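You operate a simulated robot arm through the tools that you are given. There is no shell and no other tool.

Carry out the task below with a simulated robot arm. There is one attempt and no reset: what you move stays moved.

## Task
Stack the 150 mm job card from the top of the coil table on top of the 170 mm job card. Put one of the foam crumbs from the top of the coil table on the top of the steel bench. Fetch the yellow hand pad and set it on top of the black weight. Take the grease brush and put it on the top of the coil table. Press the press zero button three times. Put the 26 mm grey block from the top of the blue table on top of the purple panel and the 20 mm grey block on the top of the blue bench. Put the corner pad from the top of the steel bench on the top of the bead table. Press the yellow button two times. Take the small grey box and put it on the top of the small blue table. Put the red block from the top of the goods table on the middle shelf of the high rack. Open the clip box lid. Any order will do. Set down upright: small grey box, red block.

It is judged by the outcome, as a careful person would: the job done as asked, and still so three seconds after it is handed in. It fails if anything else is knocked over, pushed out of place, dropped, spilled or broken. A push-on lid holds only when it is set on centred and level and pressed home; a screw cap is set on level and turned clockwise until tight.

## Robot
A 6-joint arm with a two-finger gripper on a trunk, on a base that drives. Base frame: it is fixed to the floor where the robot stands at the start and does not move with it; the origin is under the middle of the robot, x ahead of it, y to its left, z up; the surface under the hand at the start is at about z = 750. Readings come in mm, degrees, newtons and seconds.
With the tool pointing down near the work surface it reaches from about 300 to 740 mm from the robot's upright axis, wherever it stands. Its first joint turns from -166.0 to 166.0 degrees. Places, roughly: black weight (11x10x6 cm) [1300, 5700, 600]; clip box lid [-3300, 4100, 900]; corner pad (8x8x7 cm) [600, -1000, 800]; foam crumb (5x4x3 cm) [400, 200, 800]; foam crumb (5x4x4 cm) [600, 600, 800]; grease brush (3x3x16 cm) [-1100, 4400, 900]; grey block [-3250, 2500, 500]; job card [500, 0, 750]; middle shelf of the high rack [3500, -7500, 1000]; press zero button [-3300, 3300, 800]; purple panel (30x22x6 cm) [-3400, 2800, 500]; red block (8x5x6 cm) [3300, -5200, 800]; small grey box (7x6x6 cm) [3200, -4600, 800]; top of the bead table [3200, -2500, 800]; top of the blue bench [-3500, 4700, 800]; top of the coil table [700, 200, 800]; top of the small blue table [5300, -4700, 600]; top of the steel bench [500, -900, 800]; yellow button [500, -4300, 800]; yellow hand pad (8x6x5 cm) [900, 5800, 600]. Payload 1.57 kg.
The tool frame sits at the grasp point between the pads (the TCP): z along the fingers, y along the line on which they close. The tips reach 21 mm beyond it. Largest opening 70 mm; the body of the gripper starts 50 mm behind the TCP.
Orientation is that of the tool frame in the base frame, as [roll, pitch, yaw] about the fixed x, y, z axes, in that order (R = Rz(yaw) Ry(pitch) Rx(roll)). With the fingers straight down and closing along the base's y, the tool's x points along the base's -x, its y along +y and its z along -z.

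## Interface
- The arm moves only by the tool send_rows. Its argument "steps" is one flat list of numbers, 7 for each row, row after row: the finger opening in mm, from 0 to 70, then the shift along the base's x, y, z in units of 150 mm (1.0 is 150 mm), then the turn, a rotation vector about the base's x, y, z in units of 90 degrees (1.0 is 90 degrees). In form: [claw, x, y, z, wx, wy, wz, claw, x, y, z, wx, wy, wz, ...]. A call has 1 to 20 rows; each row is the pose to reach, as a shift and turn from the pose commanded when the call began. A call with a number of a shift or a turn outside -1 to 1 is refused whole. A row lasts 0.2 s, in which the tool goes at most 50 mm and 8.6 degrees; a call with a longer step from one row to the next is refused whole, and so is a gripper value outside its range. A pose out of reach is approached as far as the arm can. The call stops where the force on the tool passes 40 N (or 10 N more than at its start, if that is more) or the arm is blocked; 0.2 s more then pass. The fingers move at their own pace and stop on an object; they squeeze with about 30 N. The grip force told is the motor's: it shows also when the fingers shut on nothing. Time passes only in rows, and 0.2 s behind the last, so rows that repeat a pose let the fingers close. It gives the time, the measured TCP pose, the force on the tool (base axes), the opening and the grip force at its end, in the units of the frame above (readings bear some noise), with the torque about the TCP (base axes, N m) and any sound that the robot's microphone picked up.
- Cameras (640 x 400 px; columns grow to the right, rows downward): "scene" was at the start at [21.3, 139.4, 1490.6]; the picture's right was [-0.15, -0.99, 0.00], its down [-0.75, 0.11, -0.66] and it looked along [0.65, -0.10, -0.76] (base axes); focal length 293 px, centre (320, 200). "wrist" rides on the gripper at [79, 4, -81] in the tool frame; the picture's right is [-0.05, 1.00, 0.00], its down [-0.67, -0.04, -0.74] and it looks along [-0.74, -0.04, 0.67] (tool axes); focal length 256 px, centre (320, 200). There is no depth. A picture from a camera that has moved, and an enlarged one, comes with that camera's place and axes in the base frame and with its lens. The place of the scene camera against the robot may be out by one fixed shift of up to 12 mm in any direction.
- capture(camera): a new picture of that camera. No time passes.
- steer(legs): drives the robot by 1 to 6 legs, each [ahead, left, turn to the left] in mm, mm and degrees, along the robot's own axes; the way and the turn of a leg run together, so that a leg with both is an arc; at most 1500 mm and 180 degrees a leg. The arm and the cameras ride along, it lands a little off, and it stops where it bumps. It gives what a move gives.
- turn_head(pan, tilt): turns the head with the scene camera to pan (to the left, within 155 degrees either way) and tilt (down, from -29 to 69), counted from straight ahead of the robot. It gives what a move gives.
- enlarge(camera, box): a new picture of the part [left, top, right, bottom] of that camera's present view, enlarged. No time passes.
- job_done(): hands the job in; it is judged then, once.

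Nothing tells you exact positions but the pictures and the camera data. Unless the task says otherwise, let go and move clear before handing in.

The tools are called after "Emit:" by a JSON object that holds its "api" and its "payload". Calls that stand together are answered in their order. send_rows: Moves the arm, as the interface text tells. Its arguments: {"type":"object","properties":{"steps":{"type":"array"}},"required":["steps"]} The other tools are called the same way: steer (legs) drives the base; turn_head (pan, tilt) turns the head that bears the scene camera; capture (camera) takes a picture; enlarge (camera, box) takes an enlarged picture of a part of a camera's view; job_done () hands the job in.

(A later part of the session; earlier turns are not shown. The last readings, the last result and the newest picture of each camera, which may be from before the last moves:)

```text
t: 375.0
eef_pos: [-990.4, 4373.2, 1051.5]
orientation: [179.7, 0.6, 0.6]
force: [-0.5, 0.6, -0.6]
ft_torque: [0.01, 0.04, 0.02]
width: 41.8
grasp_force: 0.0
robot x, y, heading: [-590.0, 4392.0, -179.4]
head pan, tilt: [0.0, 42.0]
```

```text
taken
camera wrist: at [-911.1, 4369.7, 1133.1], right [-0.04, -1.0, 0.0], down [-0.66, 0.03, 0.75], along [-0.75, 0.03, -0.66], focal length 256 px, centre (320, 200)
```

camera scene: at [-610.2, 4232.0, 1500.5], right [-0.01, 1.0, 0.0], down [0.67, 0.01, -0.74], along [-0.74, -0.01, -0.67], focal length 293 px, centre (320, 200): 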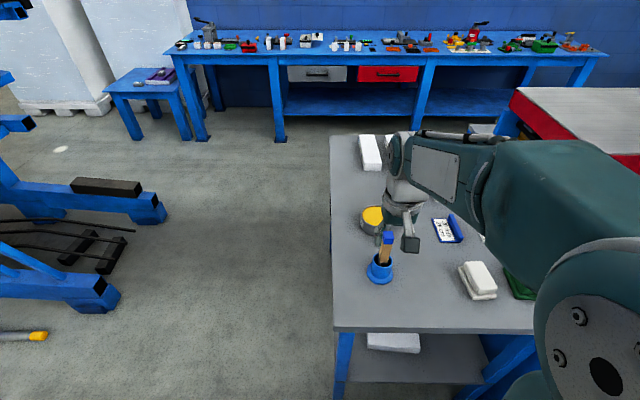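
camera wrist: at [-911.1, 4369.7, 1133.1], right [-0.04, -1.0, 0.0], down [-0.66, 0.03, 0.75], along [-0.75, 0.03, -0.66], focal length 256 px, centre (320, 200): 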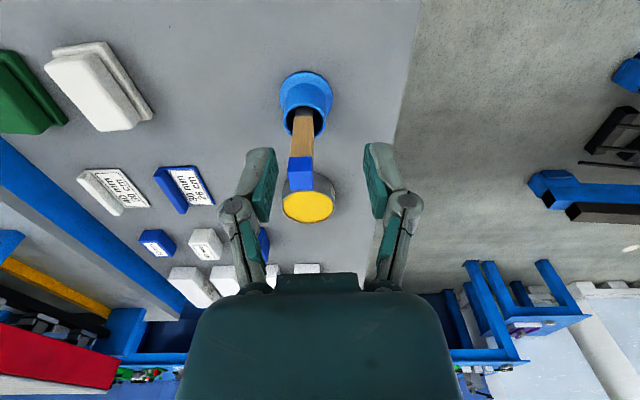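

Emit:
{"api": "send_rows", "payload": {"steps": [60, -0.15, 0.05, -0.1, 0, 0, 0, 60, -0.3, 0.1, -0.2, 0, 0, 0, 60, -0.45, 0.14, -0.3, 0, 0, 0, 60, -0.53, 0.14, -0.3, 0, 0, 0, 60, -0.53, 0.14, -0.3, 0, 0, 0]}}

Emit:
{"api": "capture", "payload": {"camera": "wrist"}}

Emit:
{"api": "enlarge", "payload": {"camera": "scene", "box": [340, 180, 460, 300]}}

```text
t: 376.2
eef_pos: [-1071.1, 4395.0, 1008.0]
orientation: [179.8, 0.5, 0.7]
force: [0.5, 0.5, 0.0]
ft_torque: [-0.01, 0.01, 0.01]
width: 60.1
grasp_force: 0.0
robot x, y, heading: [-588.5, 4389.0, -178.9]
head pan, tilt: [0.0, 42.0]
```

```text
taken
camera wrist: at [-991.9, 4391.2, 1088.3], right [-0.04, -1.0, 0.0], down [-0.66, 0.03, 0.75], along [-0.75, 0.03, -0.66], focal length 256 px, centre (320, 200)
```

wrist: 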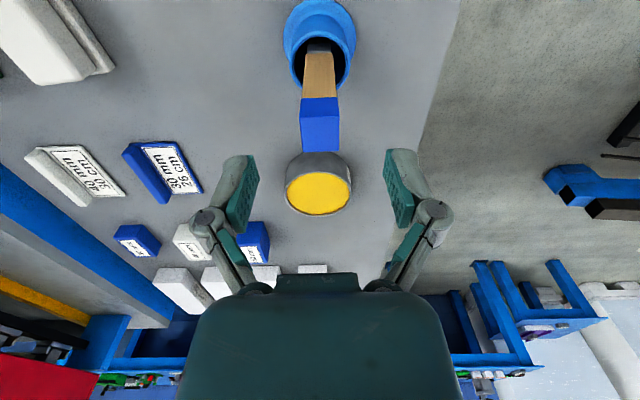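

```text
3.33 times, centred on (400, 240) of scene
camera zoom: at [-610.8, 4232.1, 1500.5], right [-0.01, 1.0, 0.0], down [0.67, 0.01, -0.74], along [-0.74, -0.01, -0.67], focal length 977 px, centre (53, 67)
```

zoom: 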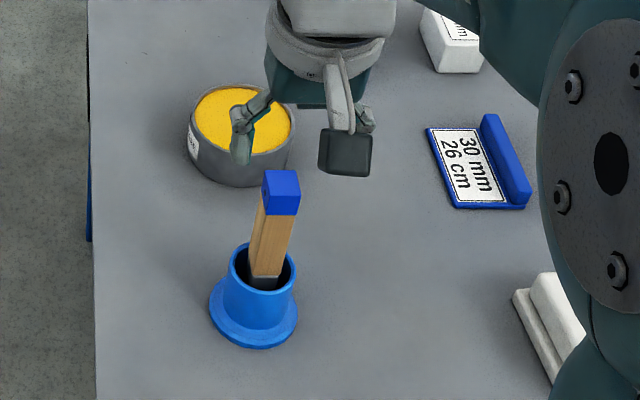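

Emit:
{"api": "send_rows", "payload": {"steps": [60, -0.1, 0.005, 0, 0, 0, 0, 60, -0.1, 0.005, -0.15, 0, 0, 0, 60, -0.1, 0.005, -0.3, 0, 0, 0, 60, -0.1, 0.005, -0.3, 0, 0, 0]}}

Emit:
{"api": "capture", "payload": {"camera": "wrist"}}

```text
t: 377.2
eef_pos: [-1087.6, 4394.3, 962.5]
orientation: [179.8, 0.4, 0.8]
force: [0.8, 0.2, 0.4]
ft_torque: [-0.02, -0.01, -0.04]
width: 59.7
grasp_force: 0.1
robot x, y, heading: [-593.9, 4388.9, -179.2]
head pan, tilt: [0.0, 42.0]
```

```text
taken
camera wrist: at [-1006.9, 4392.6, 1042.8], right [-0.04, -1.0, 0.0], down [-0.66, 0.03, 0.75], along [-0.75, 0.03, -0.66], focal length 256 px, centre (320, 200)
```

wrist: 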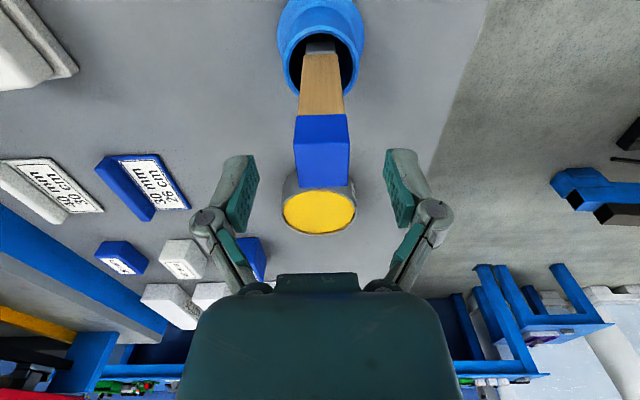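

Emit:
{"api": "enlarge", "payload": {"camera": "wrist", "box": [250, 20, 390, 200]}}

```text
2.22 times, centred on (320, 110) of wrist
camera zoom: at [-1006.9, 4392.6, 1042.8], right [-0.04, -1.0, 0.0], down [-0.66, 0.03, 0.75], along [-0.75, 0.03, -0.66], focal length 569 px, centre (320, 400)
```

zoom: 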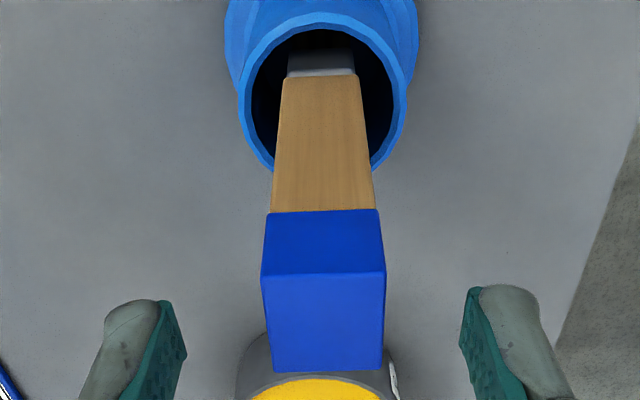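

Emit:
{"api": "send_rows", "payload": {"steps": [60, -0.04, -0.012, -0.1, 0, 0, 0, 60, -0.04, -0.012, -0.22, 0, 0, 0, 40, -0.04, -0.012, -0.22, 0, 0, 0, 20, -0.04, -0.012, -0.22, 0, 0, 0, 10, -0.04, -0.012, -0.22, 0, 0, 0, 10, -0.04, -0.012, -0.22, 0, 0, 0]}}

Emit:
{"api": "capture", "payload": {"camera": "wrist"}}

```text
t: 378.6
eef_pos: [-1091.2, 4394.1, 929.5]
orientation: [179.8, 0.5, 0.6]
force: [-1.1, 0.6, 0.6]
ft_torque: [-0.03, 0.06, 0.01]
width: 21.0
grasp_force: 30.1
robot x, y, heading: [-591.3, 4388.8, -179.2]
head pan, tilt: [0.0, 42.0]
```

```text
taken
camera wrist: at [-1012.2, 4391.1, 1010.8], right [-0.04, -1.0, 0.0], down [-0.66, 0.03, 0.75], along [-0.75, 0.03, -0.66], focal length 256 px, centre (320, 200)
```

wrist: 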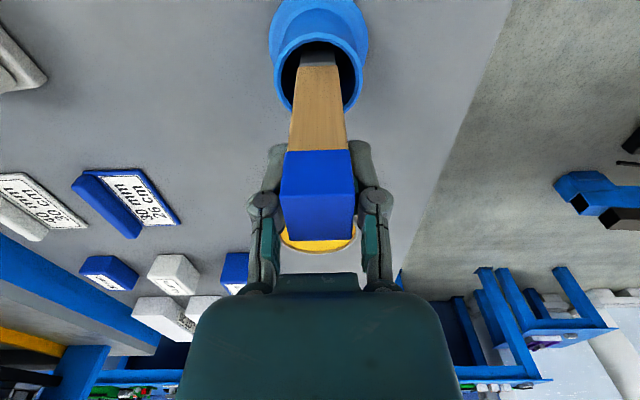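

Gripped at 21 mm. I lift it straight out of the cup.

Emit:
{"api": "send_rows", "payload": {"steps": [5, 0, 0, 0.1, 0, 0, 0, 5, 0, 0, 0.2, 0, 0, 0, 5, 0, 0, 0.3, 0, 0, 0, 5, 0, 0, 0.45, 0, 0, 0, 5, 0, 0, 0.6, 0, 0, 0, 5, 0, 0, 0.8, 0, 0, 0, 5, 0, 0, 1, 0, 0, 0]}}

Emit:
{"api": "capture", "payload": {"camera": "wrist"}}

Emit:
{"api": "enlarge", "payload": {"camera": "scene", "box": [340, 100, 460, 300]}}

```text
t: 380.2
eef_pos: [-1090.1, 4394.0, 1078.4]
orientation: [179.8, 0.4, 0.7]
force: [0.3, 0.0, -0.6]
ft_torque: [0.0, 0.02, -0.04]
width: 21.3
grasp_force: 30.0
robot x, y, heading: [-589.5, 4391.1, -179.3]
head pan, tilt: [0.0, 42.0]
```

```text
taken
camera wrist: at [-1011.2, 4391.2, 1160.2], right [-0.04, -1.0, 0.0], down [-0.66, 0.03, 0.75], along [-0.75, 0.03, -0.66], focal length 256 px, centre (320, 200)
```

wrist: 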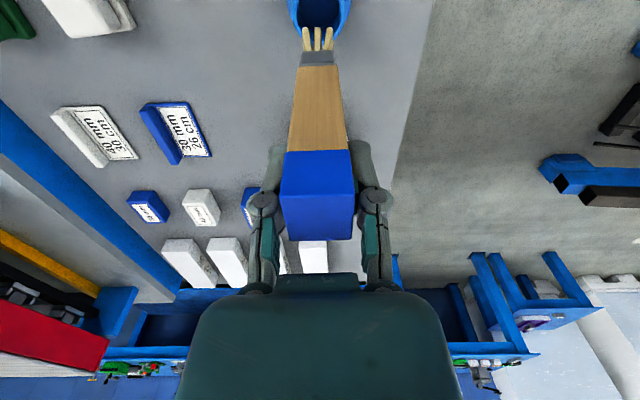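

```text
2.00 times, centred on (400, 200) of scene
camera zoom: at [-610.8, 4232.0, 1500.5], right [-0.01, 1.0, 0.0], down [0.67, 0.01, -0.74], along [-0.74, -0.01, -0.67], focal length 586 px, centre (160, 200)
```

zoom: 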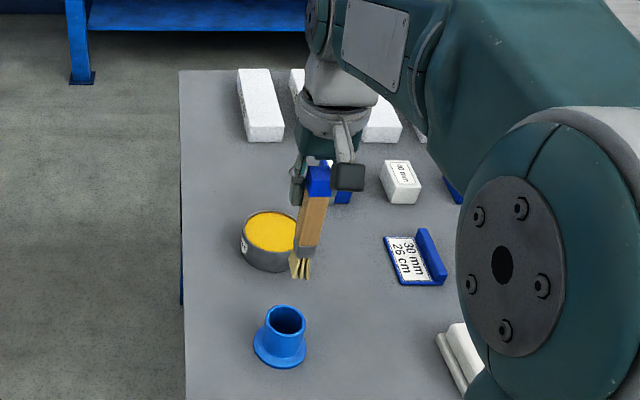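

The brush is out and the cup undisturbed. I now drive it back to the coil table.

Emit:
{"api": "steer", "payload": {"legs": [[0, 690, 0], [0, 0, 89], [0, 300, 0], [1450, 0, 0], [1450, 0, 0]]}}

Emit:
{"api": "turn_head", "payload": {"pan": 0, "tilt": 25}}

Emit:
{"api": "capture", "payload": {"camera": "scene"}}

```text
t: 403.3
eef_pos: [-175.1, 273.7, 1078.9]
orientation: [179.8, 0.5, 91.9]
force: [-0.1, -1.1, -0.5]
ft_torque: [-0.01, -0.03, -0.03]
width: 21.0
grasp_force: 29.6
robot x, y, heading: [-186.3, 770.7, -88.3]
head pan, tilt: [0.0, 42.0]
```

```text
t: 404.1
eef_pos: [-173.8, 273.4, 1079.6]
orientation: [179.8, 0.6, 91.8]
force: [-0.6, 0.4, 0.3]
ft_torque: [-0.02, 0.01, 0.0]
width: 21.1
grasp_force: 30.0
robot x, y, heading: [-184.7, 772.6, -88.0]
head pan, tilt: [0.0, 25.0]
```

```text
taken
camera scene: at [-23.4, 740.7, 1526.7], right [-1.0, -0.03, 0.0], down [-0.02, 0.42, -0.91], along [0.03, -0.91, -0.42], focal length 293 px, centre (320, 200)
```

scene: 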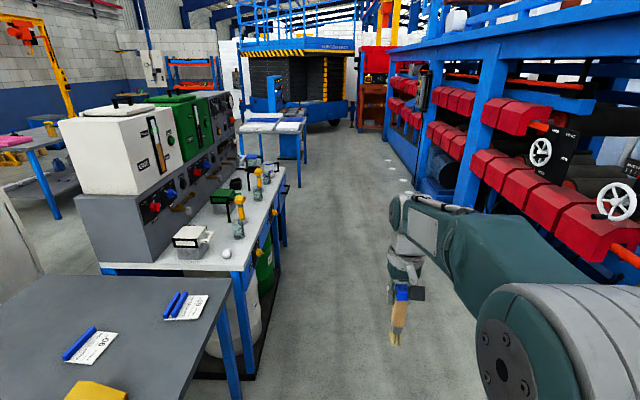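

Emit:
{"api": "steer", "payload": {"legs": [[650, 0, 0], [0, 0, 88.2], [160, 0, 0]]}}

Emit:
{"api": "turn_head", "payload": {"pan": 0, "tilt": 48}}

Emit:
{"api": "capture", "payload": {"camera": "scene"}}

Emit:
{"api": "capture", "payload": {"camera": "wrist"}}

```text
t: 412.5
eef_pos: [503.1, 128.3, 1079.4]
orientation: [179.7, 0.5, -178.4]
force: [0.1, -0.2, -1.2]
ft_torque: [0.0, -0.01, 0.0]
width: 21.2
grasp_force: 30.4
robot x, y, heading: [5.7, 124.1, 1.6]
head pan, tilt: [0.0, 25.0]
```

```text
t: 413.4
eef_pos: [502.8, 129.1, 1079.4]
orientation: [179.8, 0.4, -178.2]
force: [-0.3, -0.3, -0.6]
ft_torque: [0.02, 0.01, 0.0]
width: 21.1
grasp_force: 29.6
robot x, y, heading: [2.6, 122.5, 1.7]
head pan, tilt: [0.0, 48.0]
```

```text
taken
camera scene: at [21.6, 275.2, 1492.1], right [0.03, -1.0, 0.0], down [-0.74, -0.02, -0.67], along [0.67, 0.02, -0.74], focal length 293 px, centre (320, 200)
```

scene: 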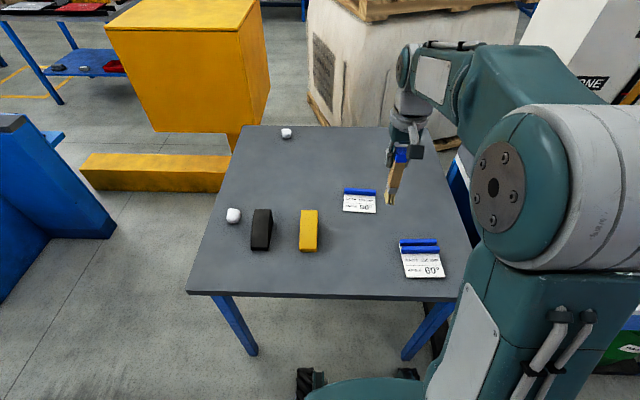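

```text
taken
camera wrist: at [422.0, 130.1, 1160.5], right [0.02, 1.0, 0.0], down [0.66, -0.02, 0.75], along [0.75, -0.02, -0.66], focal length 256 px, centre (320, 200)
```

wrist: 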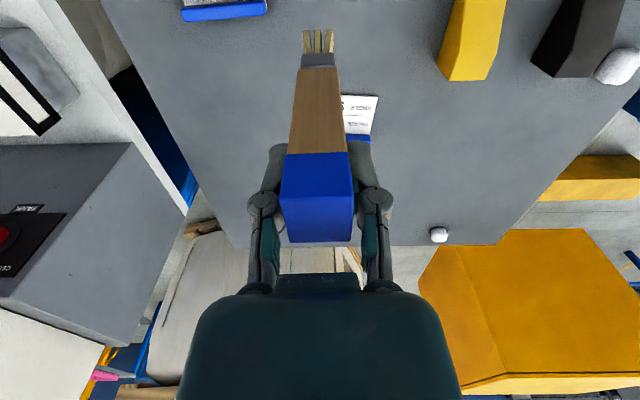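

Emit:
{"api": "send_rows", "payload": {"steps": [5, -0.15, 0.1, -0.2, 0, 0, 0, 5, -0.3, 0.2, -0.4, 0, 0, 0, 5, -0.48, 0.28, -0.6, 0, 0, 0, 5, -0.48, 0.28, -0.8, 0, 0, 0, 5, -0.48, 0.28, -1, 0, 0, 0]}}

Emit:
{"api": "send_rows", "payload": {"steps": [5, 0, 0, -0.08, 0, 0, 0, 5, 0, 0, -0.14, 0, 0, 0, 5, 0, 0, -0.18, 0, 0, 0, 5, 0, 0, -0.21, 0, 0, 0, 5, 0, 0, -0.21, 0, 0, 0]}}

Emit:
{"api": "capture", "payload": {"camera": "wrist"}}

Emit:
{"api": "enlarge", "payload": {"camera": "scene", "box": [290, 150, 470, 310]}}

```text
t: 414.6
eef_pos: [428.8, 170.0, 928.2]
orientation: [179.8, 0.5, -178.2]
force: [-0.5, -0.3, 0.3]
ft_torque: [0.0, -0.02, -0.01]
width: 21.0
grasp_force: 29.9
robot x, y, heading: [2.1, 125.0, 1.7]
head pan, tilt: [0.0, 48.0]
```

```text
t: 415.8
eef_pos: [429.4, 170.0, 896.8]
orientation: [179.7, 0.5, -178.2]
force: [0.2, 0.1, 0.3]
ft_torque: [0.02, -0.01, 0.0]
width: 21.2
grasp_force: 30.2
robot x, y, heading: [3.0, 128.8, 2.0]
head pan, tilt: [0.0, 48.0]
```

```text
taken
camera wrist: at [349.4, 171.1, 978.8], right [0.02, 1.0, 0.0], down [0.66, -0.02, 0.75], along [0.75, -0.02, -0.66], focal length 256 px, centre (320, 200)
```

wrist: 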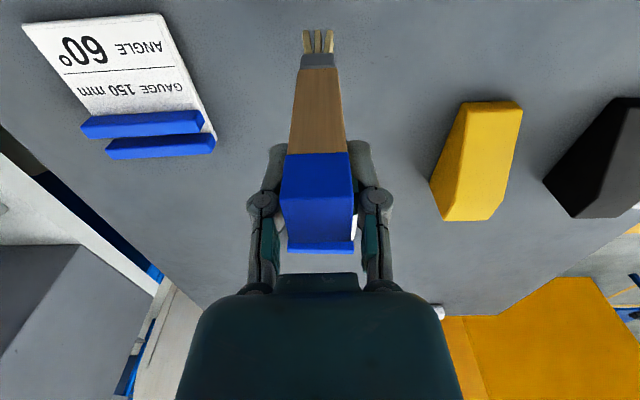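

```text
2.50 times, centred on (380, 230) of scene
camera zoom: at [21.4, 275.4, 1492.0], right [0.03, -1.0, 0.0], down [-0.74, -0.02, -0.67], along [0.67, 0.02, -0.74], focal length 732 px, centre (170, 125)
```

zoom: 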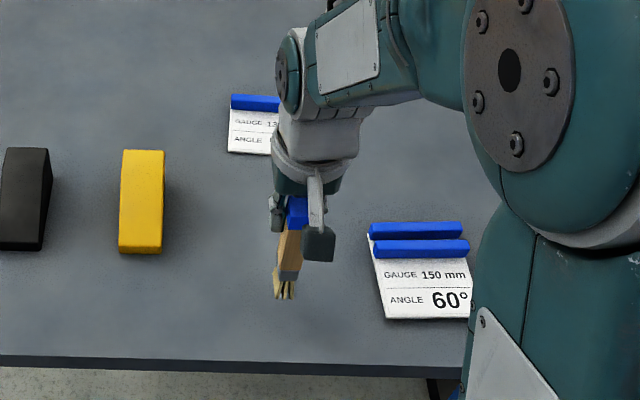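

Emit:
{"api": "send_rows", "payload": {"steps": [5, 0, 0, -0.03, 0, 0, 0, 5, 0, 0, -0.06, 0, 0, 0, 5, 0, 0, -0.09, 0, 0, 0, 5, 0, 0, -0.12, 0, 0, 0, 5, 0, 0, -0.15, 0, 0, 0]}}

Emit:
{"api": "enlarge", "payload": {"camera": "scene", "box": [290, 150, 470, 310]}}

```text
t: 417.0
eef_pos: [430.7, 171.9, 875.3]
orientation: [179.8, 0.5, -178.4]
force: [-1.6, -0.4, -0.1]
ft_torque: [0.04, -0.01, 0.01]
width: 20.9
grasp_force: 30.3
robot x, y, heading: [0.7, 124.4, 1.8]
head pan, tilt: [0.0, 48.0]
```

```text
2.50 times, centred on (380, 230) of scene
camera zoom: at [21.5, 275.5, 1492.0], right [0.03, -1.0, 0.0], down [-0.74, -0.02, -0.67], along [0.67, 0.02, -0.74], focal length 732 px, centre (170, 125)
```

zoom: 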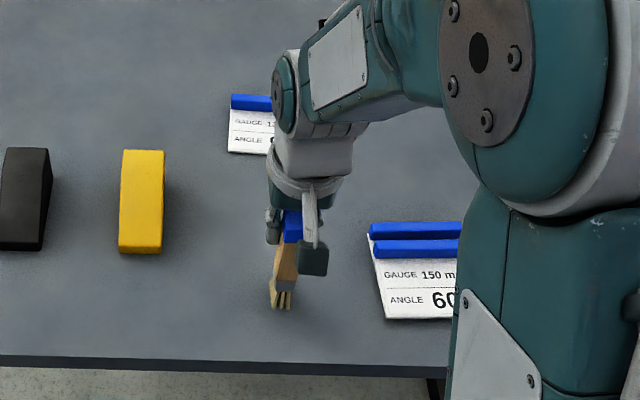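

Emit:
{"api": "send_rows", "payload": {"steps": [5, 0, 0, -0.03, 0, 0, 0, 5, 0, 0, -0.06, 0, 0, 0, 5, 0, 0, -0.09, 0, 0, 0, 5, 0, 0, -0.12, 0, 0, 0]}}

Emit:
{"api": "capture", "payload": {"camera": "wrist"}}

Emit:
{"api": "enlarge", "payload": {"camera": "scene", "box": [330, 190, 430, 290]}}

```text
t: 418.0
eef_pos: [429.5, 171.3, 857.2]
orientation: [179.8, 0.8, -178.2]
force: [-0.6, -1.0, 24.4]
ft_torque: [0.01, 0.28, 0.01]
width: 21.1
grasp_force: 30.1
robot x, y, heading: [1.9, 122.8, 1.4]
head pan, tilt: [0.0, 48.0]
```

```text
taken
camera wrist: at [349.1, 172.3, 939.3], right [0.02, 1.0, 0.0], down [0.66, -0.02, 0.75], along [0.75, -0.02, -0.66], focal length 256 px, centre (320, 200)
```

wrist: 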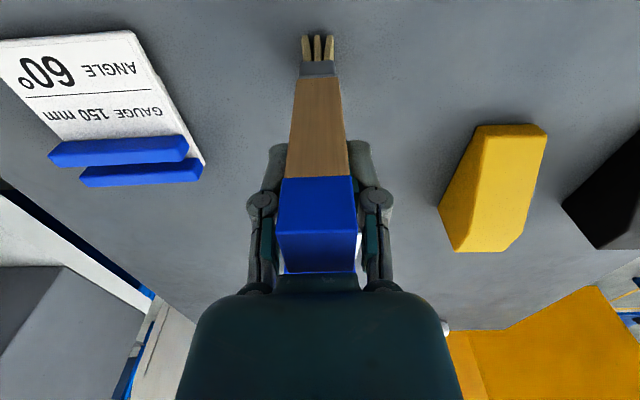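

```text
4.00 times, centred on (380, 240) of scene
camera zoom: at [20.2, 275.3, 1492.1], right [0.03, -1.0, 0.0], down [-0.74, -0.02, -0.67], along [0.67, 0.02, -0.74], focal length 1172 px, centre (80, 40)
```

zoom: 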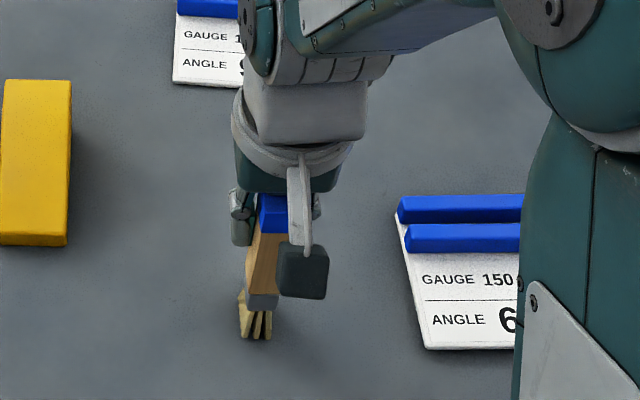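

Emit:
{"api": "send_rows", "payload": {"steps": [5, 0.07, 0, -0.015, 0, 0, 0, 5, 0.133, 0, -0.045, 0, 0, 0, 5, 0.19, 0, -0.075, 0, 0, 0, 5, 0.243, 0, -0.11, 0, 0, 0, 5, 0.295, 0, -0.15, 0, 0, 0, 5, 0.342, 0, -0.19, 0, 0, 0, 5, 0.385, 0, -0.24, 0, 0, 0, 5, 0.423, 0, -0.29, 0, 0, 0]}}

Emit:
{"api": "capture", "payload": {"camera": "wrist"}}

Emit:
{"api": "enlarge", "payload": {"camera": "scene", "box": [330, 190, 430, 290]}}

```text
t: 418.8
eef_pos: [455.1, 171.3, 850.0]
orientation: [179.8, 0.5, -178.4]
force: [-5.3, -0.7, 20.3]
ft_torque: [-0.11, 1.06, 0.05]
width: 21.2
grasp_force: 30.2
robot x, y, heading: [1.7, 122.9, 1.6]
head pan, tilt: [0.0, 48.0]
stopped in row 3: the force on the tool passed its limit at 46 N (the readings are from after the stop); the commanded pose is now the measured one
```

```text
taken
camera wrist: at [374.7, 172.5, 931.9], right [0.02, 1.0, 0.0], down [0.66, -0.02, 0.75], along [0.75, -0.02, -0.66], focal length 256 px, centre (320, 200)
```

wrist: 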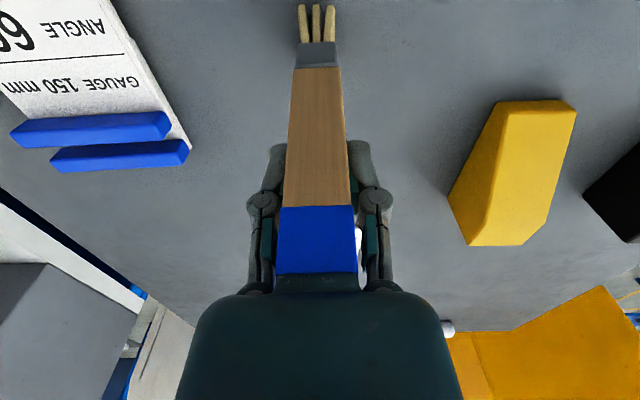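

```text
4.00 times, centred on (380, 240) of scene
camera zoom: at [20.0, 275.3, 1492.1], right [0.03, -1.0, 0.0], down [-0.74, -0.02, -0.67], along [0.67, 0.02, -0.74], focal length 1172 px, centre (80, 40)
```

zoom: 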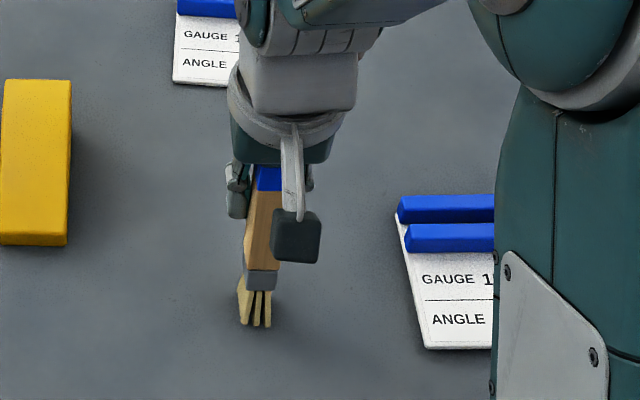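

Emit:
{"api": "send_rows", "payload": {"steps": [5, 0.057, 0, -0.005, 0, 0, 0, 5, 0.113, 0, -0.03, 0, 0, 0, 5, 0.164, 0, -0.075, 0, 0, 0, 5, 0.213, 0, -0.115, 0, 0, 0, 5, 0.257, 0, -0.16, 0, 0, 0, 5, 0.298, 0, -0.21, 0, 0, 0, 5, 0.335, 0, -0.265, 0, 0, 0, 5, 0.366, 0, -0.32, 0, 0, 0, 5, 0.393, 0, -0.375, 0, 0, 0, 5, 0.414, 0, -0.44, 0, 0, 0]}}

Emit:
{"api": "capture", "payload": {"camera": "wrist"}}

Emit:
{"api": "enlarge", "payload": {"camera": "scene", "box": [330, 190, 430, 290]}}

```text
t: 419.2
eef_pos: [465.3, 171.8, 851.4]
orientation: [179.8, 0.5, -178.3]
force: [-5.3, -0.8, 18.1]
ft_torque: [-0.11, 0.98, 0.02]
width: 21.4
grasp_force: 30.5
robot x, y, heading: [3.5, 126.6, 1.7]
head pan, tilt: [0.0, 48.0]
stopped in row 2: the force on the tool passed its limit at 44 N (the readings are from after the stop); the commanded pose is now the measured one
```

```text
taken
camera wrist: at [384.7, 173.0, 931.8], right [0.02, 1.0, 0.0], down [0.66, -0.02, 0.75], along [0.75, -0.02, -0.66], focal length 256 px, centre (320, 200)
```

wrist: 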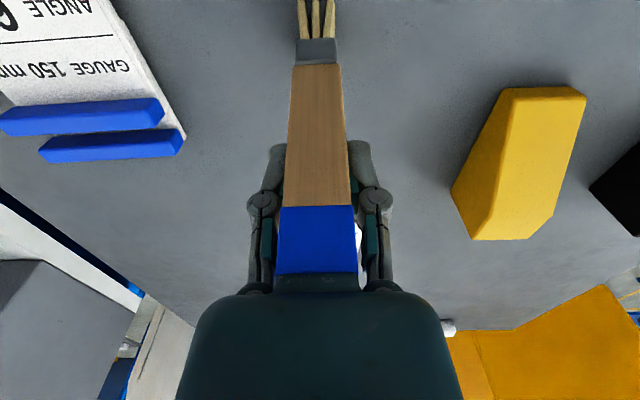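

```text
4.00 times, centred on (380, 240) of scene
camera zoom: at [20.2, 275.3, 1492.1], right [0.03, -1.0, 0.0], down [-0.74, -0.02, -0.67], along [0.67, 0.02, -0.74], focal length 1172 px, centre (80, 40)
```

zoom: 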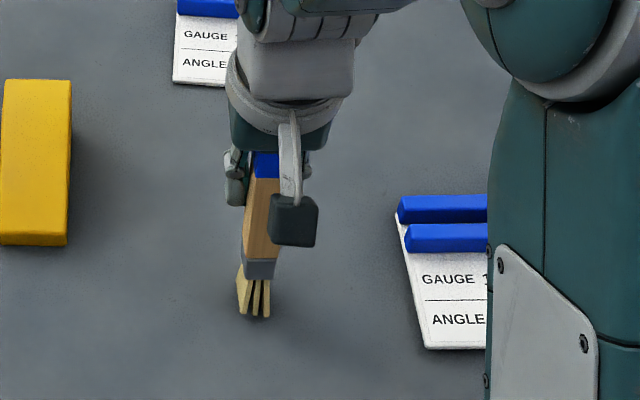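

The head now bears against the palm, so I tilt the tool itself (towards the robot) to lay the brush down, keeping the bristle tip in place.

Emit:
{"api": "send_rows", "payload": {"steps": [5, 0, 0, 0.02, 0, 0, 0, 5, 0.045, 0, 0.005, 0, 0.045, 0, 5, 0.087, 0, -0.03, 0, 0.089, 0, 5, 0.168, 0, -0.1, 0, 0.178, 0, 5, 0.238, 0, -0.178, 0, 0.267, 0, 5, 0.297, 0, -0.265, 0, 0.356, 0, 5, 0.333, 0, -0.335, 0, 0.422, 0, 5, 0.361, 0, -0.41, 0, 0.489, 0, 5, 0.361, 0, -0.41, 0, 0.489, 0]}}

Emit:
{"api": "capture", "payload": {"camera": "wrist"}}

Emit:
{"api": "enlarge", "payload": {"camera": "scene", "box": [310, 170, 450, 290]}}

```text
t: 420.2
eef_pos: [485.5, 171.3, 843.7]
orientation: [179.6, -11.0, -178.3]
force: [-3.1, 0.1, 11.8]
ft_torque: [-0.07, 0.86, -0.01]
width: 21.1
grasp_force: 29.8
robot x, y, heading: [3.7, 124.2, 1.6]
head pan, tilt: [0.0, 48.0]
stopped in row 4: the force on the tool passed its limit at 44 N (the readings are from after the stop); the commanded pose is now the measured one
```

```text
taken
camera wrist: at [423.0, 173.0, 939.7], right [0.03, 1.0, 0.0], down [0.8, -0.02, 0.61], along [0.61, -0.02, -0.8], focal length 256 px, centre (320, 200)
```

wrist: 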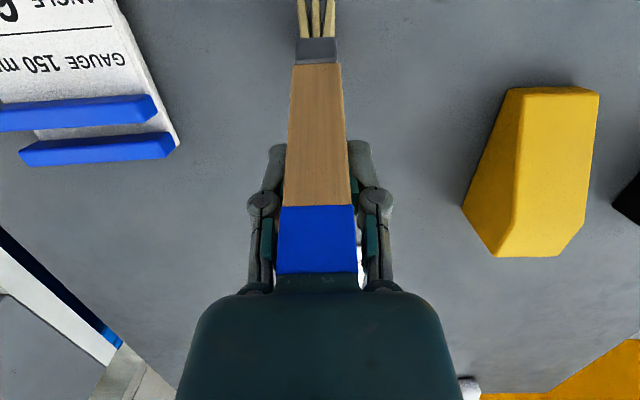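

```text
3.33 times, centred on (380, 230) of scene
camera zoom: at [21.4, 275.5, 1492.0], right [0.03, -1.0, 0.0], down [-0.74, -0.02, -0.67], along [0.67, 0.02, -0.74], focal length 977 px, centre (120, 100)
```

zoom: 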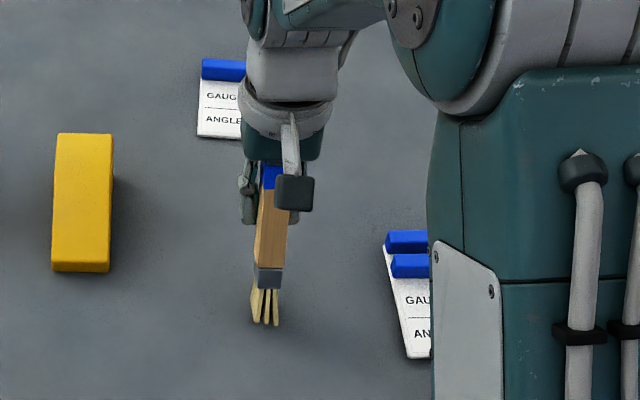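

Emit:
{"api": "send_rows", "payload": {"steps": [5, 0, 0, 0.1, 0, 0, 0, 5, 0, 0, 0.25, 0, 0, 0, 5, 0.03, 0, 0.25, 0, 0.085, 0, 5, 0.06, 0, 0.25, 0, 0.17, 0, 5, 0.1, 0, 0.25, 0, 0.255, 0, 5, 0.13, 0, 0.25, 0, 0.34, 0, 5, 0.16, 0, 0.25, 0, 0.425, 0, 5, 0.16, 0, 0.25, 0, 0.425, 0]}}

Emit:
{"api": "capture", "payload": {"camera": "wrist"}}

Emit:
{"api": "enlarge", "payload": {"camera": "scene", "box": [310, 170, 450, 290]}}

```text
t: 422.0
eef_pos: [509.1, 171.0, 881.9]
orientation: [177.9, -49.1, -177.4]
force: [-0.3, 0.0, 0.6]
ft_torque: [0.01, 0.0, 0.0]
width: 21.0
grasp_force: 29.8
robot x, y, heading: [-0.7, 124.1, 1.7]
head pan, tilt: [0.0, 48.0]
```

```text
taken
camera wrist: at [519.1, 173.3, 995.4], right [0.02, 1.0, -0.02], down [1.0, -0.02, -0.02], along [-0.02, -0.02, -1.0], focal length 256 px, centre (320, 200)
```

wrist: 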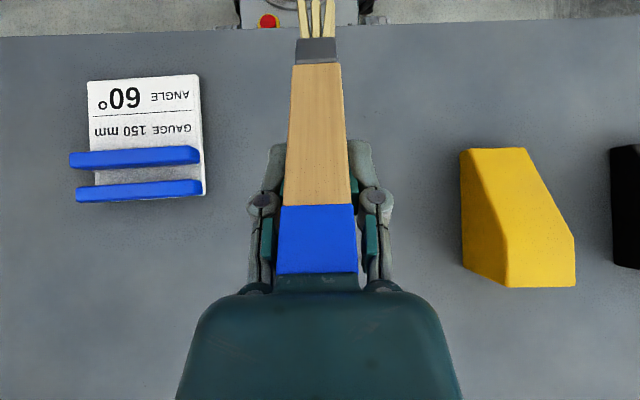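

```text
3.33 times, centred on (380, 230) of scene
camera zoom: at [23.0, 275.5, 1492.0], right [0.03, -1.0, 0.0], down [-0.74, -0.02, -0.67], along [0.67, 0.02, -0.74], focal length 977 px, centre (120, 100)
```

zoom: 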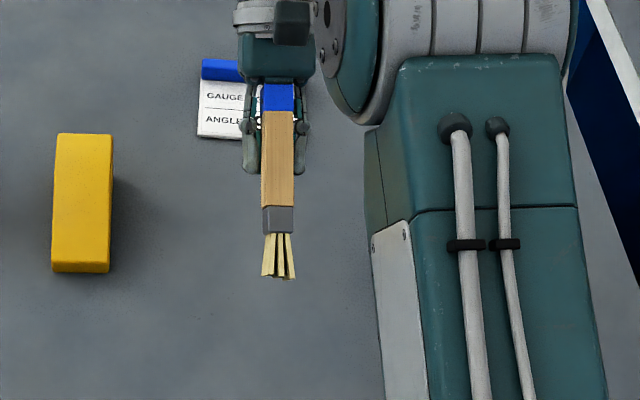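

Emit:
{"api": "send_rows", "payload": {"steps": [5, -0.04, 0, 0, 0, 0.09, 0, 5, -0.08, 0, 0, 0, 0.18, 0, 5, -0.12, 0, -0.05, 0, 0.267, 0, 5, -0.16, 0, -0.2, 0, 0.267, 0, 5, -0.16, 0, -0.4, 0, 0.267, 0, 5, -0.16, 0, -0.55, 0, 0.267, 0, 5, -0.16, 0, -0.62, 0, 0.267, 0, 5, -0.16, 0, -0.62, 0, 0.267, 0]}}

Emit:
{"api": "capture", "payload": {"camera": "wrist"}}

Emit:
{"api": "enlarge", "payload": {"camera": "scene", "box": [310, 170, 450, 290]}}

```text
t: 423.8
eef_pos: [466.3, 170.7, 784.8]
orientation: [174.4, -72.7, -174.6]
force: [0.4, -0.4, 0.2]
ft_torque: [0.04, 0.01, -0.01]
width: 21.2
grasp_force: 29.8
out of reach, approached as far as the arm can: row 2, 3, 4, 5, 6, 7, 8
robot x, y, heading: [2.1, 128.0, 1.6]
head pan, tilt: [0.0, 48.0]
```

```text
taken
camera wrist: at [520.4, 172.5, 885.2], right [0.01, 1.0, -0.02], down [0.91, -0.02, -0.42], along [-0.42, -0.02, -0.91], focal length 256 px, centre (320, 200)
```

wrist: 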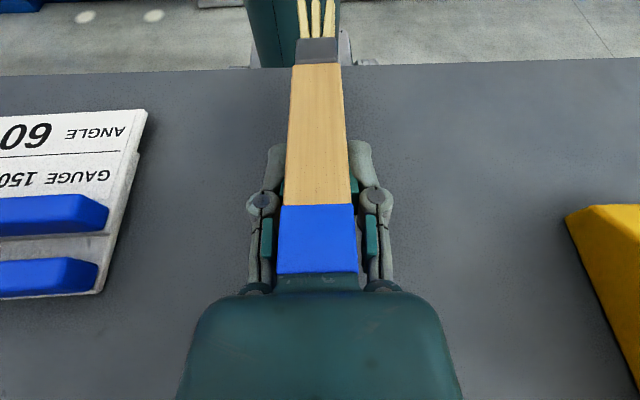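

```text
3.33 times, centred on (380, 230) of scene
camera zoom: at [23.0, 275.5, 1492.0], right [0.03, -1.0, 0.0], down [-0.74, -0.02, -0.67], along [0.67, 0.02, -0.74], focal length 977 px, centre (120, 100)
```

zoom: 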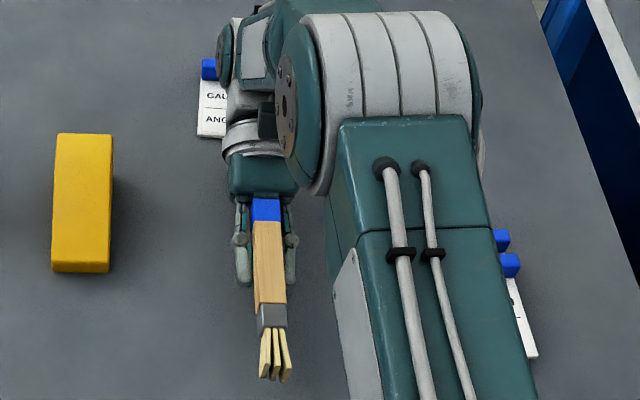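

Emit:
{"api": "send_rows", "payload": {"steps": [5, 0.03, 0, 0, 0, -0.03, 0, 5, 0.08, 0, 0, 0, -0.06, 0, 5, 0.12, 0, -0.03, 0, -0.06, 0, 5, 0.12, 0, -0.06, 0, -0.06, 0, 5, 0.12, 0, -0.06, 0, -0.06, 0]}}

Emit:
{"api": "enlarge", "payload": {"camera": "scene", "box": [310, 170, 450, 290]}}

Emit:
{"api": "capture", "payload": {"camera": "wrist"}}

```text
t: 425.0
eef_pos: [483.8, 170.2, 775.9]
orientation: [175.8, -67.7, -175.8]
force: [0.4, -1.2, -0.7]
ft_torque: [0.0, -0.04, 0.0]
width: 21.0
grasp_force: 30.3
robot x, y, heading: [2.3, 120.6, 1.8]
head pan, tilt: [0.0, 48.0]
```

```text
3.33 times, centred on (380, 230) of scene
camera zoom: at [23.0, 275.5, 1492.0], right [0.03, -1.0, 0.0], down [-0.74, -0.02, -0.67], along [0.67, 0.02, -0.74], focal length 977 px, centre (120, 100)
```

zoom: 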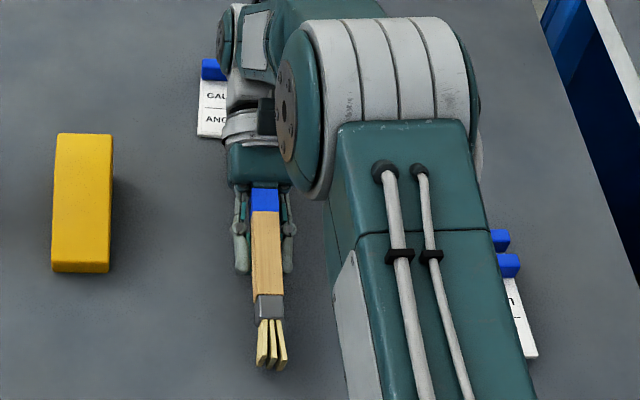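

```text
taken
camera wrist: at [528.8, 171.9, 880.6], right [0.01, 1.0, -0.02], down [0.94, -0.02, -0.33], along [-0.34, -0.02, -0.94], focal length 256 px, centre (320, 200)
```

wrist: 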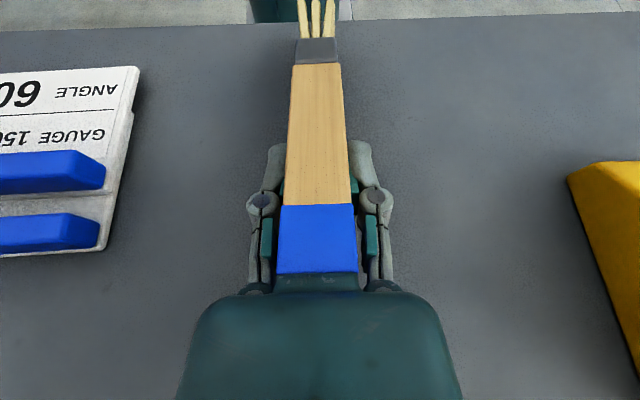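

Emit:
{"api": "send_rows", "payload": {"steps": [5, 0, 0, -0.02, 0, 0, 0, 5, 0, 0, -0.04, 0, 0, 0, 5, 0, 0, -0.055, 0, 0, 0, 5, 0, 0, -0.07, 0, 0, 0, 5, 0, 0, -0.07, 0, 0, 0]}}

Emit:
{"api": "enlarge", "payload": {"camera": "scene", "box": [310, 170, 450, 290]}}

```text
t: 426.2
eef_pos: [484.8, 171.2, 766.6]
orientation: [175.8, -67.7, -175.8]
force: [-3.1, -0.2, 15.1]
ft_torque: [-0.19, 0.83, 0.0]
width: 20.8
grasp_force: 29.9
robot x, y, heading: [1.5, 124.6, 1.7]
head pan, tilt: [0.0, 48.0]
```

```text
3.33 times, centred on (380, 230) of scene
camera zoom: at [22.1, 275.3, 1492.0], right [0.03, -1.0, 0.0], down [-0.74, -0.02, -0.67], along [0.67, 0.02, -0.74], focal length 977 px, centre (120, 100)
```

zoom: 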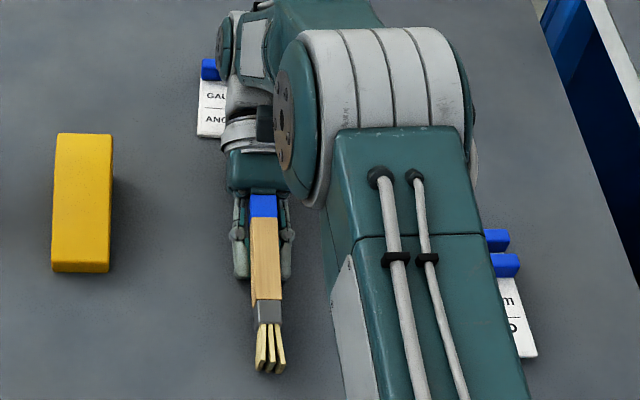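

Emit:
{"api": "send_rows", "payload": {"steps": [22, 0, 0, 0, 0, 0, 0, 23, 0, 0, 0, 0, 0, 0, 26, 0, 0, 0, 0, 0, 0, 34, 0, 0, 0, 0, 0, 0, 45, 0, 0, 0, 0, 0, 0, 45, 0, 0, 0.05, 0, 0, 0]}}

Emit:
{"api": "send_rows", "payload": {"steps": [45, 0, 0, 0.15, 0, 0, 0, 45, 0, 0, 0.35, 0, 0, 0, 45, 0, 0, 0.55, 0, -0.08, 0, 45, 0, 0, 0.75, 0, -0.16, 0, 45, 0, 0, 0.9, 0, -0.24, 0, 45, 0, 0, 1, 0, -0.32, 0, 45, -0.1, 0, 1, 0, -0.4, 0, 45, -0.2, 0, 1, 0, -0.48, 0, 45, -0.3, 0, 1, 0, -0.56, 0, 45, -0.3, 0, 1, 0, -0.64, 0, 45, -0.3, 0, 1, 0, -0.72, 0, 45, -0.3, 0, 1, 0, -0.752, 0]}}

Emit:
{"api": "capture", "payload": {"camera": "wrist"}}

Emit:
{"api": "enlarge", "payload": {"camera": "scene", "box": [180, 110, 480, 310]}}

```text
t: 427.6
eef_pos: [484.7, 170.6, 772.4]
orientation: [175.8, -67.8, -175.6]
force: [0.9, -1.0, -0.5]
ft_torque: [-0.02, -0.05, 0.02]
width: 44.8
grasp_force: 0.1
robot x, y, heading: [4.8, 123.2, 1.5]
head pan, tilt: [0.0, 48.0]
```

```text
t: 430.2
eef_pos: [440.1, 171.2, 922.5]
orientation: [179.8, 0.0, -178.2]
force: [-0.3, 0.5, 0.0]
ft_torque: [-0.01, -0.01, 0.02]
width: 44.9
grasp_force: 0.1
robot x, y, heading: [2.8, 125.1, 1.5]
head pan, tilt: [0.0, 48.0]
```

```text
taken
camera wrist: at [360.8, 172.2, 1004.2], right [0.02, 1.0, 0.0], down [0.67, -0.02, 0.75], along [0.75, -0.02, -0.67], focal length 256 px, centre (320, 200)
```

wrist: 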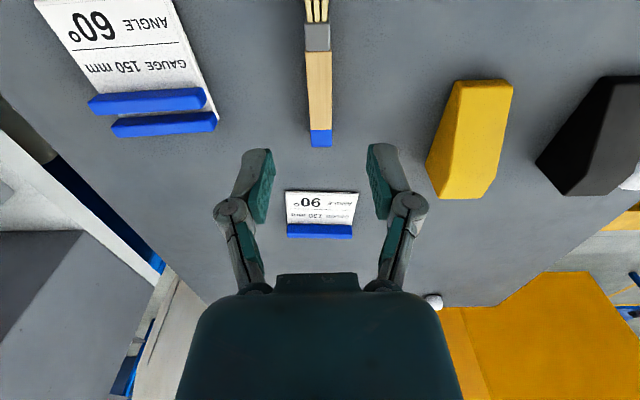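

```text
2.00 times, centred on (330, 210) of scene
camera zoom: at [21.8, 275.4, 1492.0], right [0.03, -1.0, 0.0], down [-0.74, -0.02, -0.67], along [0.67, 0.02, -0.74], focal length 586 px, centre (300, 180)
```

zoom: 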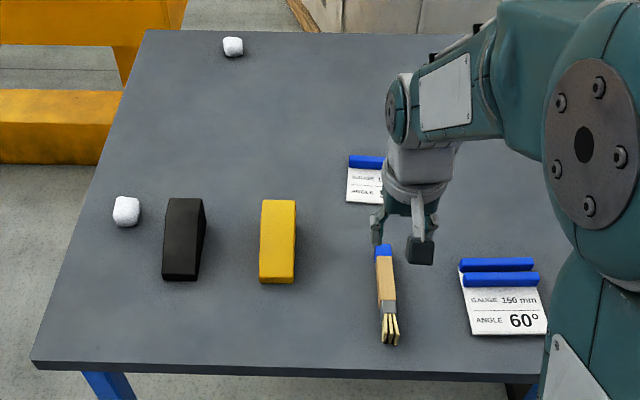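

The brush lies safely on the coil table. Next is the corner pad on the steel bench; I fold the arm and strafe south to it.

Emit:
{"api": "send_rows", "payload": {"steps": [60, -0.1, -0.1, 0.25, 0, 0, 0, 60, -0.2, -0.2, 0.5, 0, 0, 0, 60, -0.2, -0.3, 0.8, 0, 0, 0, 60, -0.2, -0.3, 0.95, 0, 0, 0]}}

Emit:
{"api": "steer", "payload": {"legs": [[-130, 0, -1.5], [0, -1140, 0]]}}

Emit:
{"api": "turn_head", "payload": {"pan": 0, "tilt": 42}}

Emit:
{"api": "capture", "payload": {"camera": "scene"}}

Emit:
{"api": "capture", "payload": {"camera": "wrist"}}

```text
t: 431.2
eef_pos: [413.3, 124.1, 1066.0]
orientation: [179.9, -0.1, -178.3]
force: [-0.4, 1.4, -0.2]
ft_torque: [0.02, 0.03, -0.02]
width: 60.1
grasp_force: 0.2
robot x, y, heading: [4.3, 123.4, 1.8]
head pan, tilt: [0.0, 48.0]
```

```text
t: 437.9
eef_pos: [282.0, -1036.4, 1064.7]
orientation: [179.8, 0.0, 179.9]
force: [0.6, -0.6, -0.1]
ft_torque: [-0.01, -0.02, -0.02]
width: 60.2
grasp_force: 0.2
robot x, y, heading: [-127.1, -1021.3, -0.4]
head pan, tilt: [0.0, 48.0]
```

```text
t: 438.6
eef_pos: [282.3, -1038.3, 1064.1]
orientation: [179.8, -0.1, 179.9]
force: [0.1, -0.2, 0.6]
ft_torque: [-0.01, 0.01, -0.02]
width: 60.0
grasp_force: 0.0
robot x, y, heading: [-127.7, -1022.0, -0.0]
head pan, tilt: [0.0, 42.0]
```

```text
taken
camera scene: at [-99.0, -873.9, 1500.5], right [0.0, -1.0, 0.0], down [-0.67, 0.0, -0.74], along [0.74, 0.0, -0.67], focal length 293 px, centre (320, 200)
```

scene: 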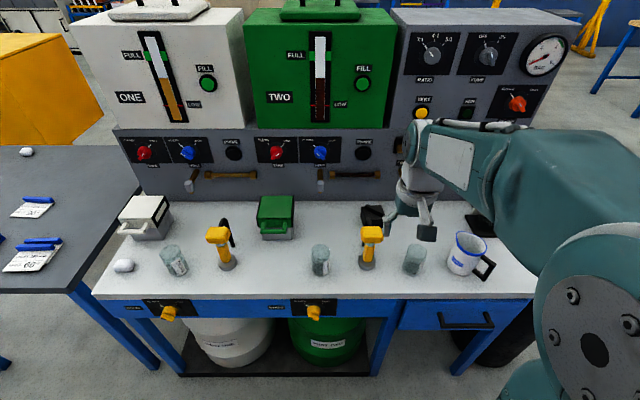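

```text
taken
camera wrist: at [202.8, -1033.3, 1146.7], right [0.06, 1.0, 0.0], down [0.67, -0.04, 0.74], along [0.74, -0.04, -0.67], focal length 256 px, centre (320, 200)
```

wrist: 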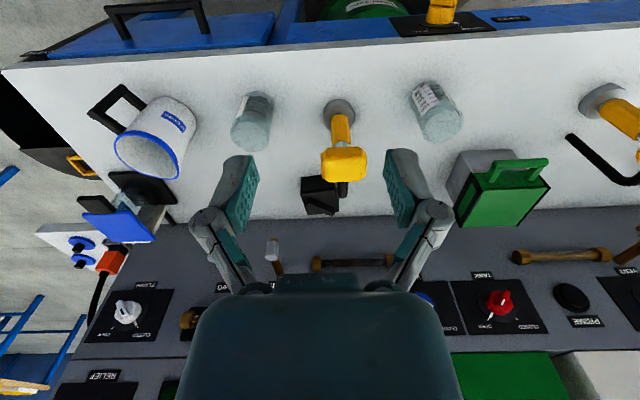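

Emit:
{"api": "enlarge", "payload": {"camera": "wrist", "box": [260, 80, 400, 240]}}

Emit:
{"api": "enlarge", "payload": {"camera": "scene", "box": [290, 170, 450, 290]}}

```text
2.50 times, centred on (330, 160) of wrist
camera zoom: at [202.8, -1033.3, 1146.7], right [0.06, 1.0, 0.0], down [0.67, -0.04, 0.74], along [0.74, -0.04, -0.67], focal length 640 px, centre (295, 300)
```

zoom: 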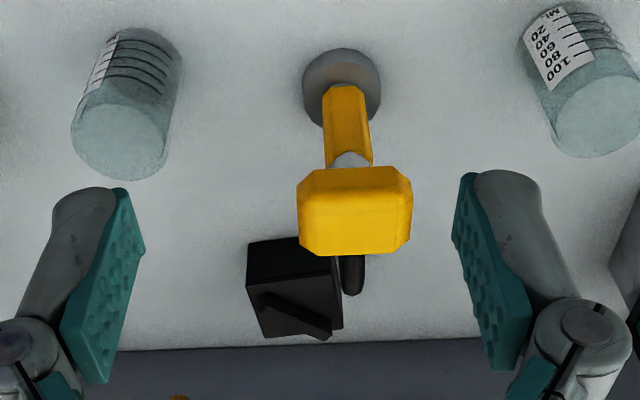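

```text
3.33 times, centred on (370, 230) of scene
camera zoom: at [-99.0, -873.9, 1500.5], right [0.0, -1.0, 0.0], down [-0.67, 0.0, -0.74], along [0.74, 0.0, -0.67], focal length 977 px, centre (153, 100)
```

zoom: 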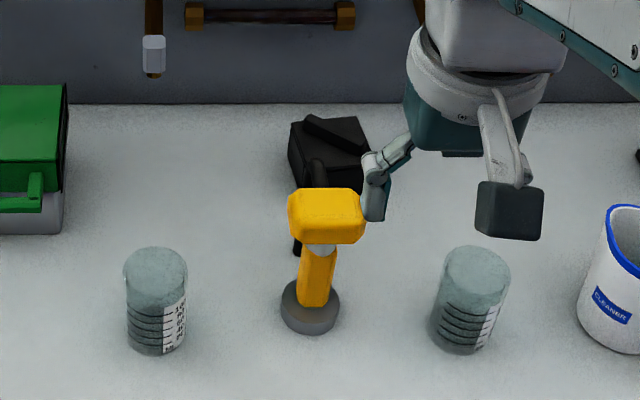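

Emit:
{"api": "send_rows", "payload": {"steps": [60, 0.3, -0.02, 0, 0, 0, 0, 60, 0.6, -0.05, 0, 0, 0, 0, 60, 0.9, -0.1, 0, 0, 0, 0, 60, 1, -0.11, 0, 0, 0, 0]}}

Emit:
{"api": "send_rows", "payload": {"steps": [60, 0.3, 0, -0.1, 0, 0, 0, 60, 0.6, 0, -0.2, 0, 0, 0, 60, 0.85, 0, -0.4, 0, 0, 0, 60, 0.85, 0, -0.6, 0, 0, 0, 60, 0.85, 0, -0.8, 0, 0, 0, 60, 0.85, 0, -0.8, 0, 0, 0]}}

Emit:
{"api": "capture", "payload": {"camera": "wrist"}}

Emit:
{"api": "enlarge", "payload": {"camera": "wrist", "box": [230, 0, 410, 170]}}

Emit:
{"api": "enlarge", "payload": {"camera": "scene", "box": [310, 150, 450, 270]}}

```text
t: 439.6
eef_pos: [433.4, -1053.8, 1065.7]
orientation: [179.8, 0.0, 179.8]
force: [-0.6, 0.6, -1.6]
ft_torque: [0.01, -0.01, 0.02]
width: 59.9
grasp_force: 0.0
robot x, y, heading: [-126.8, -1024.6, -0.3]
head pan, tilt: [0.0, 42.0]
```

```text
t: 441.0
eef_pos: [560.8, -1053.8, 945.4]
orientation: [179.9, 0.0, 179.8]
force: [0.0, 0.4, 0.8]
ft_torque: [-0.01, 0.01, 0.01]
width: 60.0
grasp_force: 0.1
robot x, y, heading: [-127.3, -1023.9, -0.4]
head pan, tilt: [0.0, 42.0]
```

```text
taken
camera wrist: at [481.7, -1050.1, 1027.5], right [0.06, 1.0, 0.0], down [0.67, -0.04, 0.74], along [0.74, -0.04, -0.67], focal length 256 px, centre (320, 200)
```

wrist: 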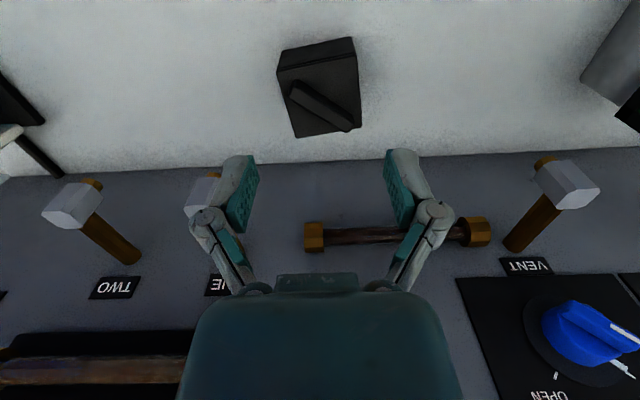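

```text
2.35 times, centred on (320, 85) of wrist
camera zoom: at [481.7, -1050.1, 1027.5], right [0.06, 1.0, 0.0], down [0.67, -0.04, 0.74], along [0.74, -0.04, -0.67], focal length 602 px, centre (320, 471)
```

zoom: 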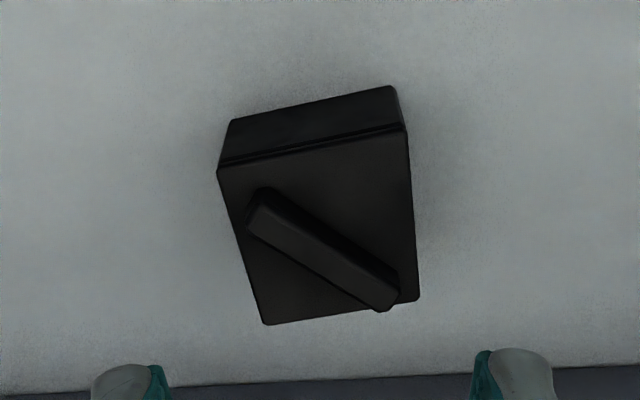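

```text
3.33 times, centred on (380, 210) of scene
camera zoom: at [-97.4, -874.2, 1500.5], right [0.0, -1.0, 0.0], down [-0.67, 0.0, -0.74], along [0.74, 0.0, -0.67], focal length 977 px, centre (120, 167)
```

zoom: 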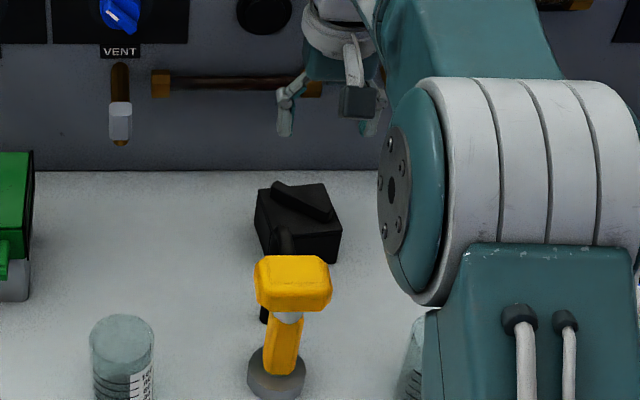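

Emit:
{"api": "send_rows", "payload": {"steps": [60, 0.05, 0, 0, 0, 0, 0.09, 60, 0.1, 0, -0.1, 0, 0, 0.18, 60, 0.15, 0, -0.2, 0, 0, 0.27, 60, 0.2, 0, -0.3, 0, 0, 0.36, 60, 0.22, 0, -0.4, 0, 0, 0.45, 60, 0.22, 0, -0.5, 0, 0, 0.536, 60, 0.22, 0, -0.5, 0, 0, 0.536]}}

Emit:
{"api": "capture", "payload": {"camera": "wrist"}}

```text
t: 442.6
eef_pos: [593.5, -1054.2, 868.9]
orientation: [179.7, -0.1, -131.9]
force: [-0.4, 0.4, -0.2]
ft_torque: [-0.03, 0.01, -0.02]
width: 59.8
grasp_force: 0.0
robot x, y, heading: [-125.4, -1027.4, -0.3]
head pan, tilt: [0.0, 42.0]
```

```text
taken
camera wrist: at [537.3, -1110.9, 950.9], right [-0.71, 0.71, 0.01], down [0.47, 0.47, 0.74], along [0.52, 0.53, -0.67], focal length 256 px, centre (320, 200)
```

wrist: 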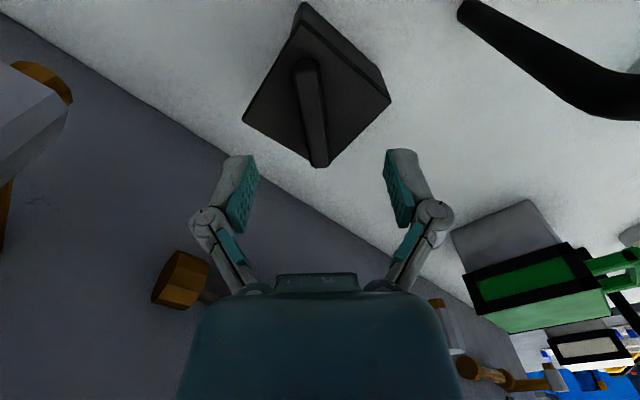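

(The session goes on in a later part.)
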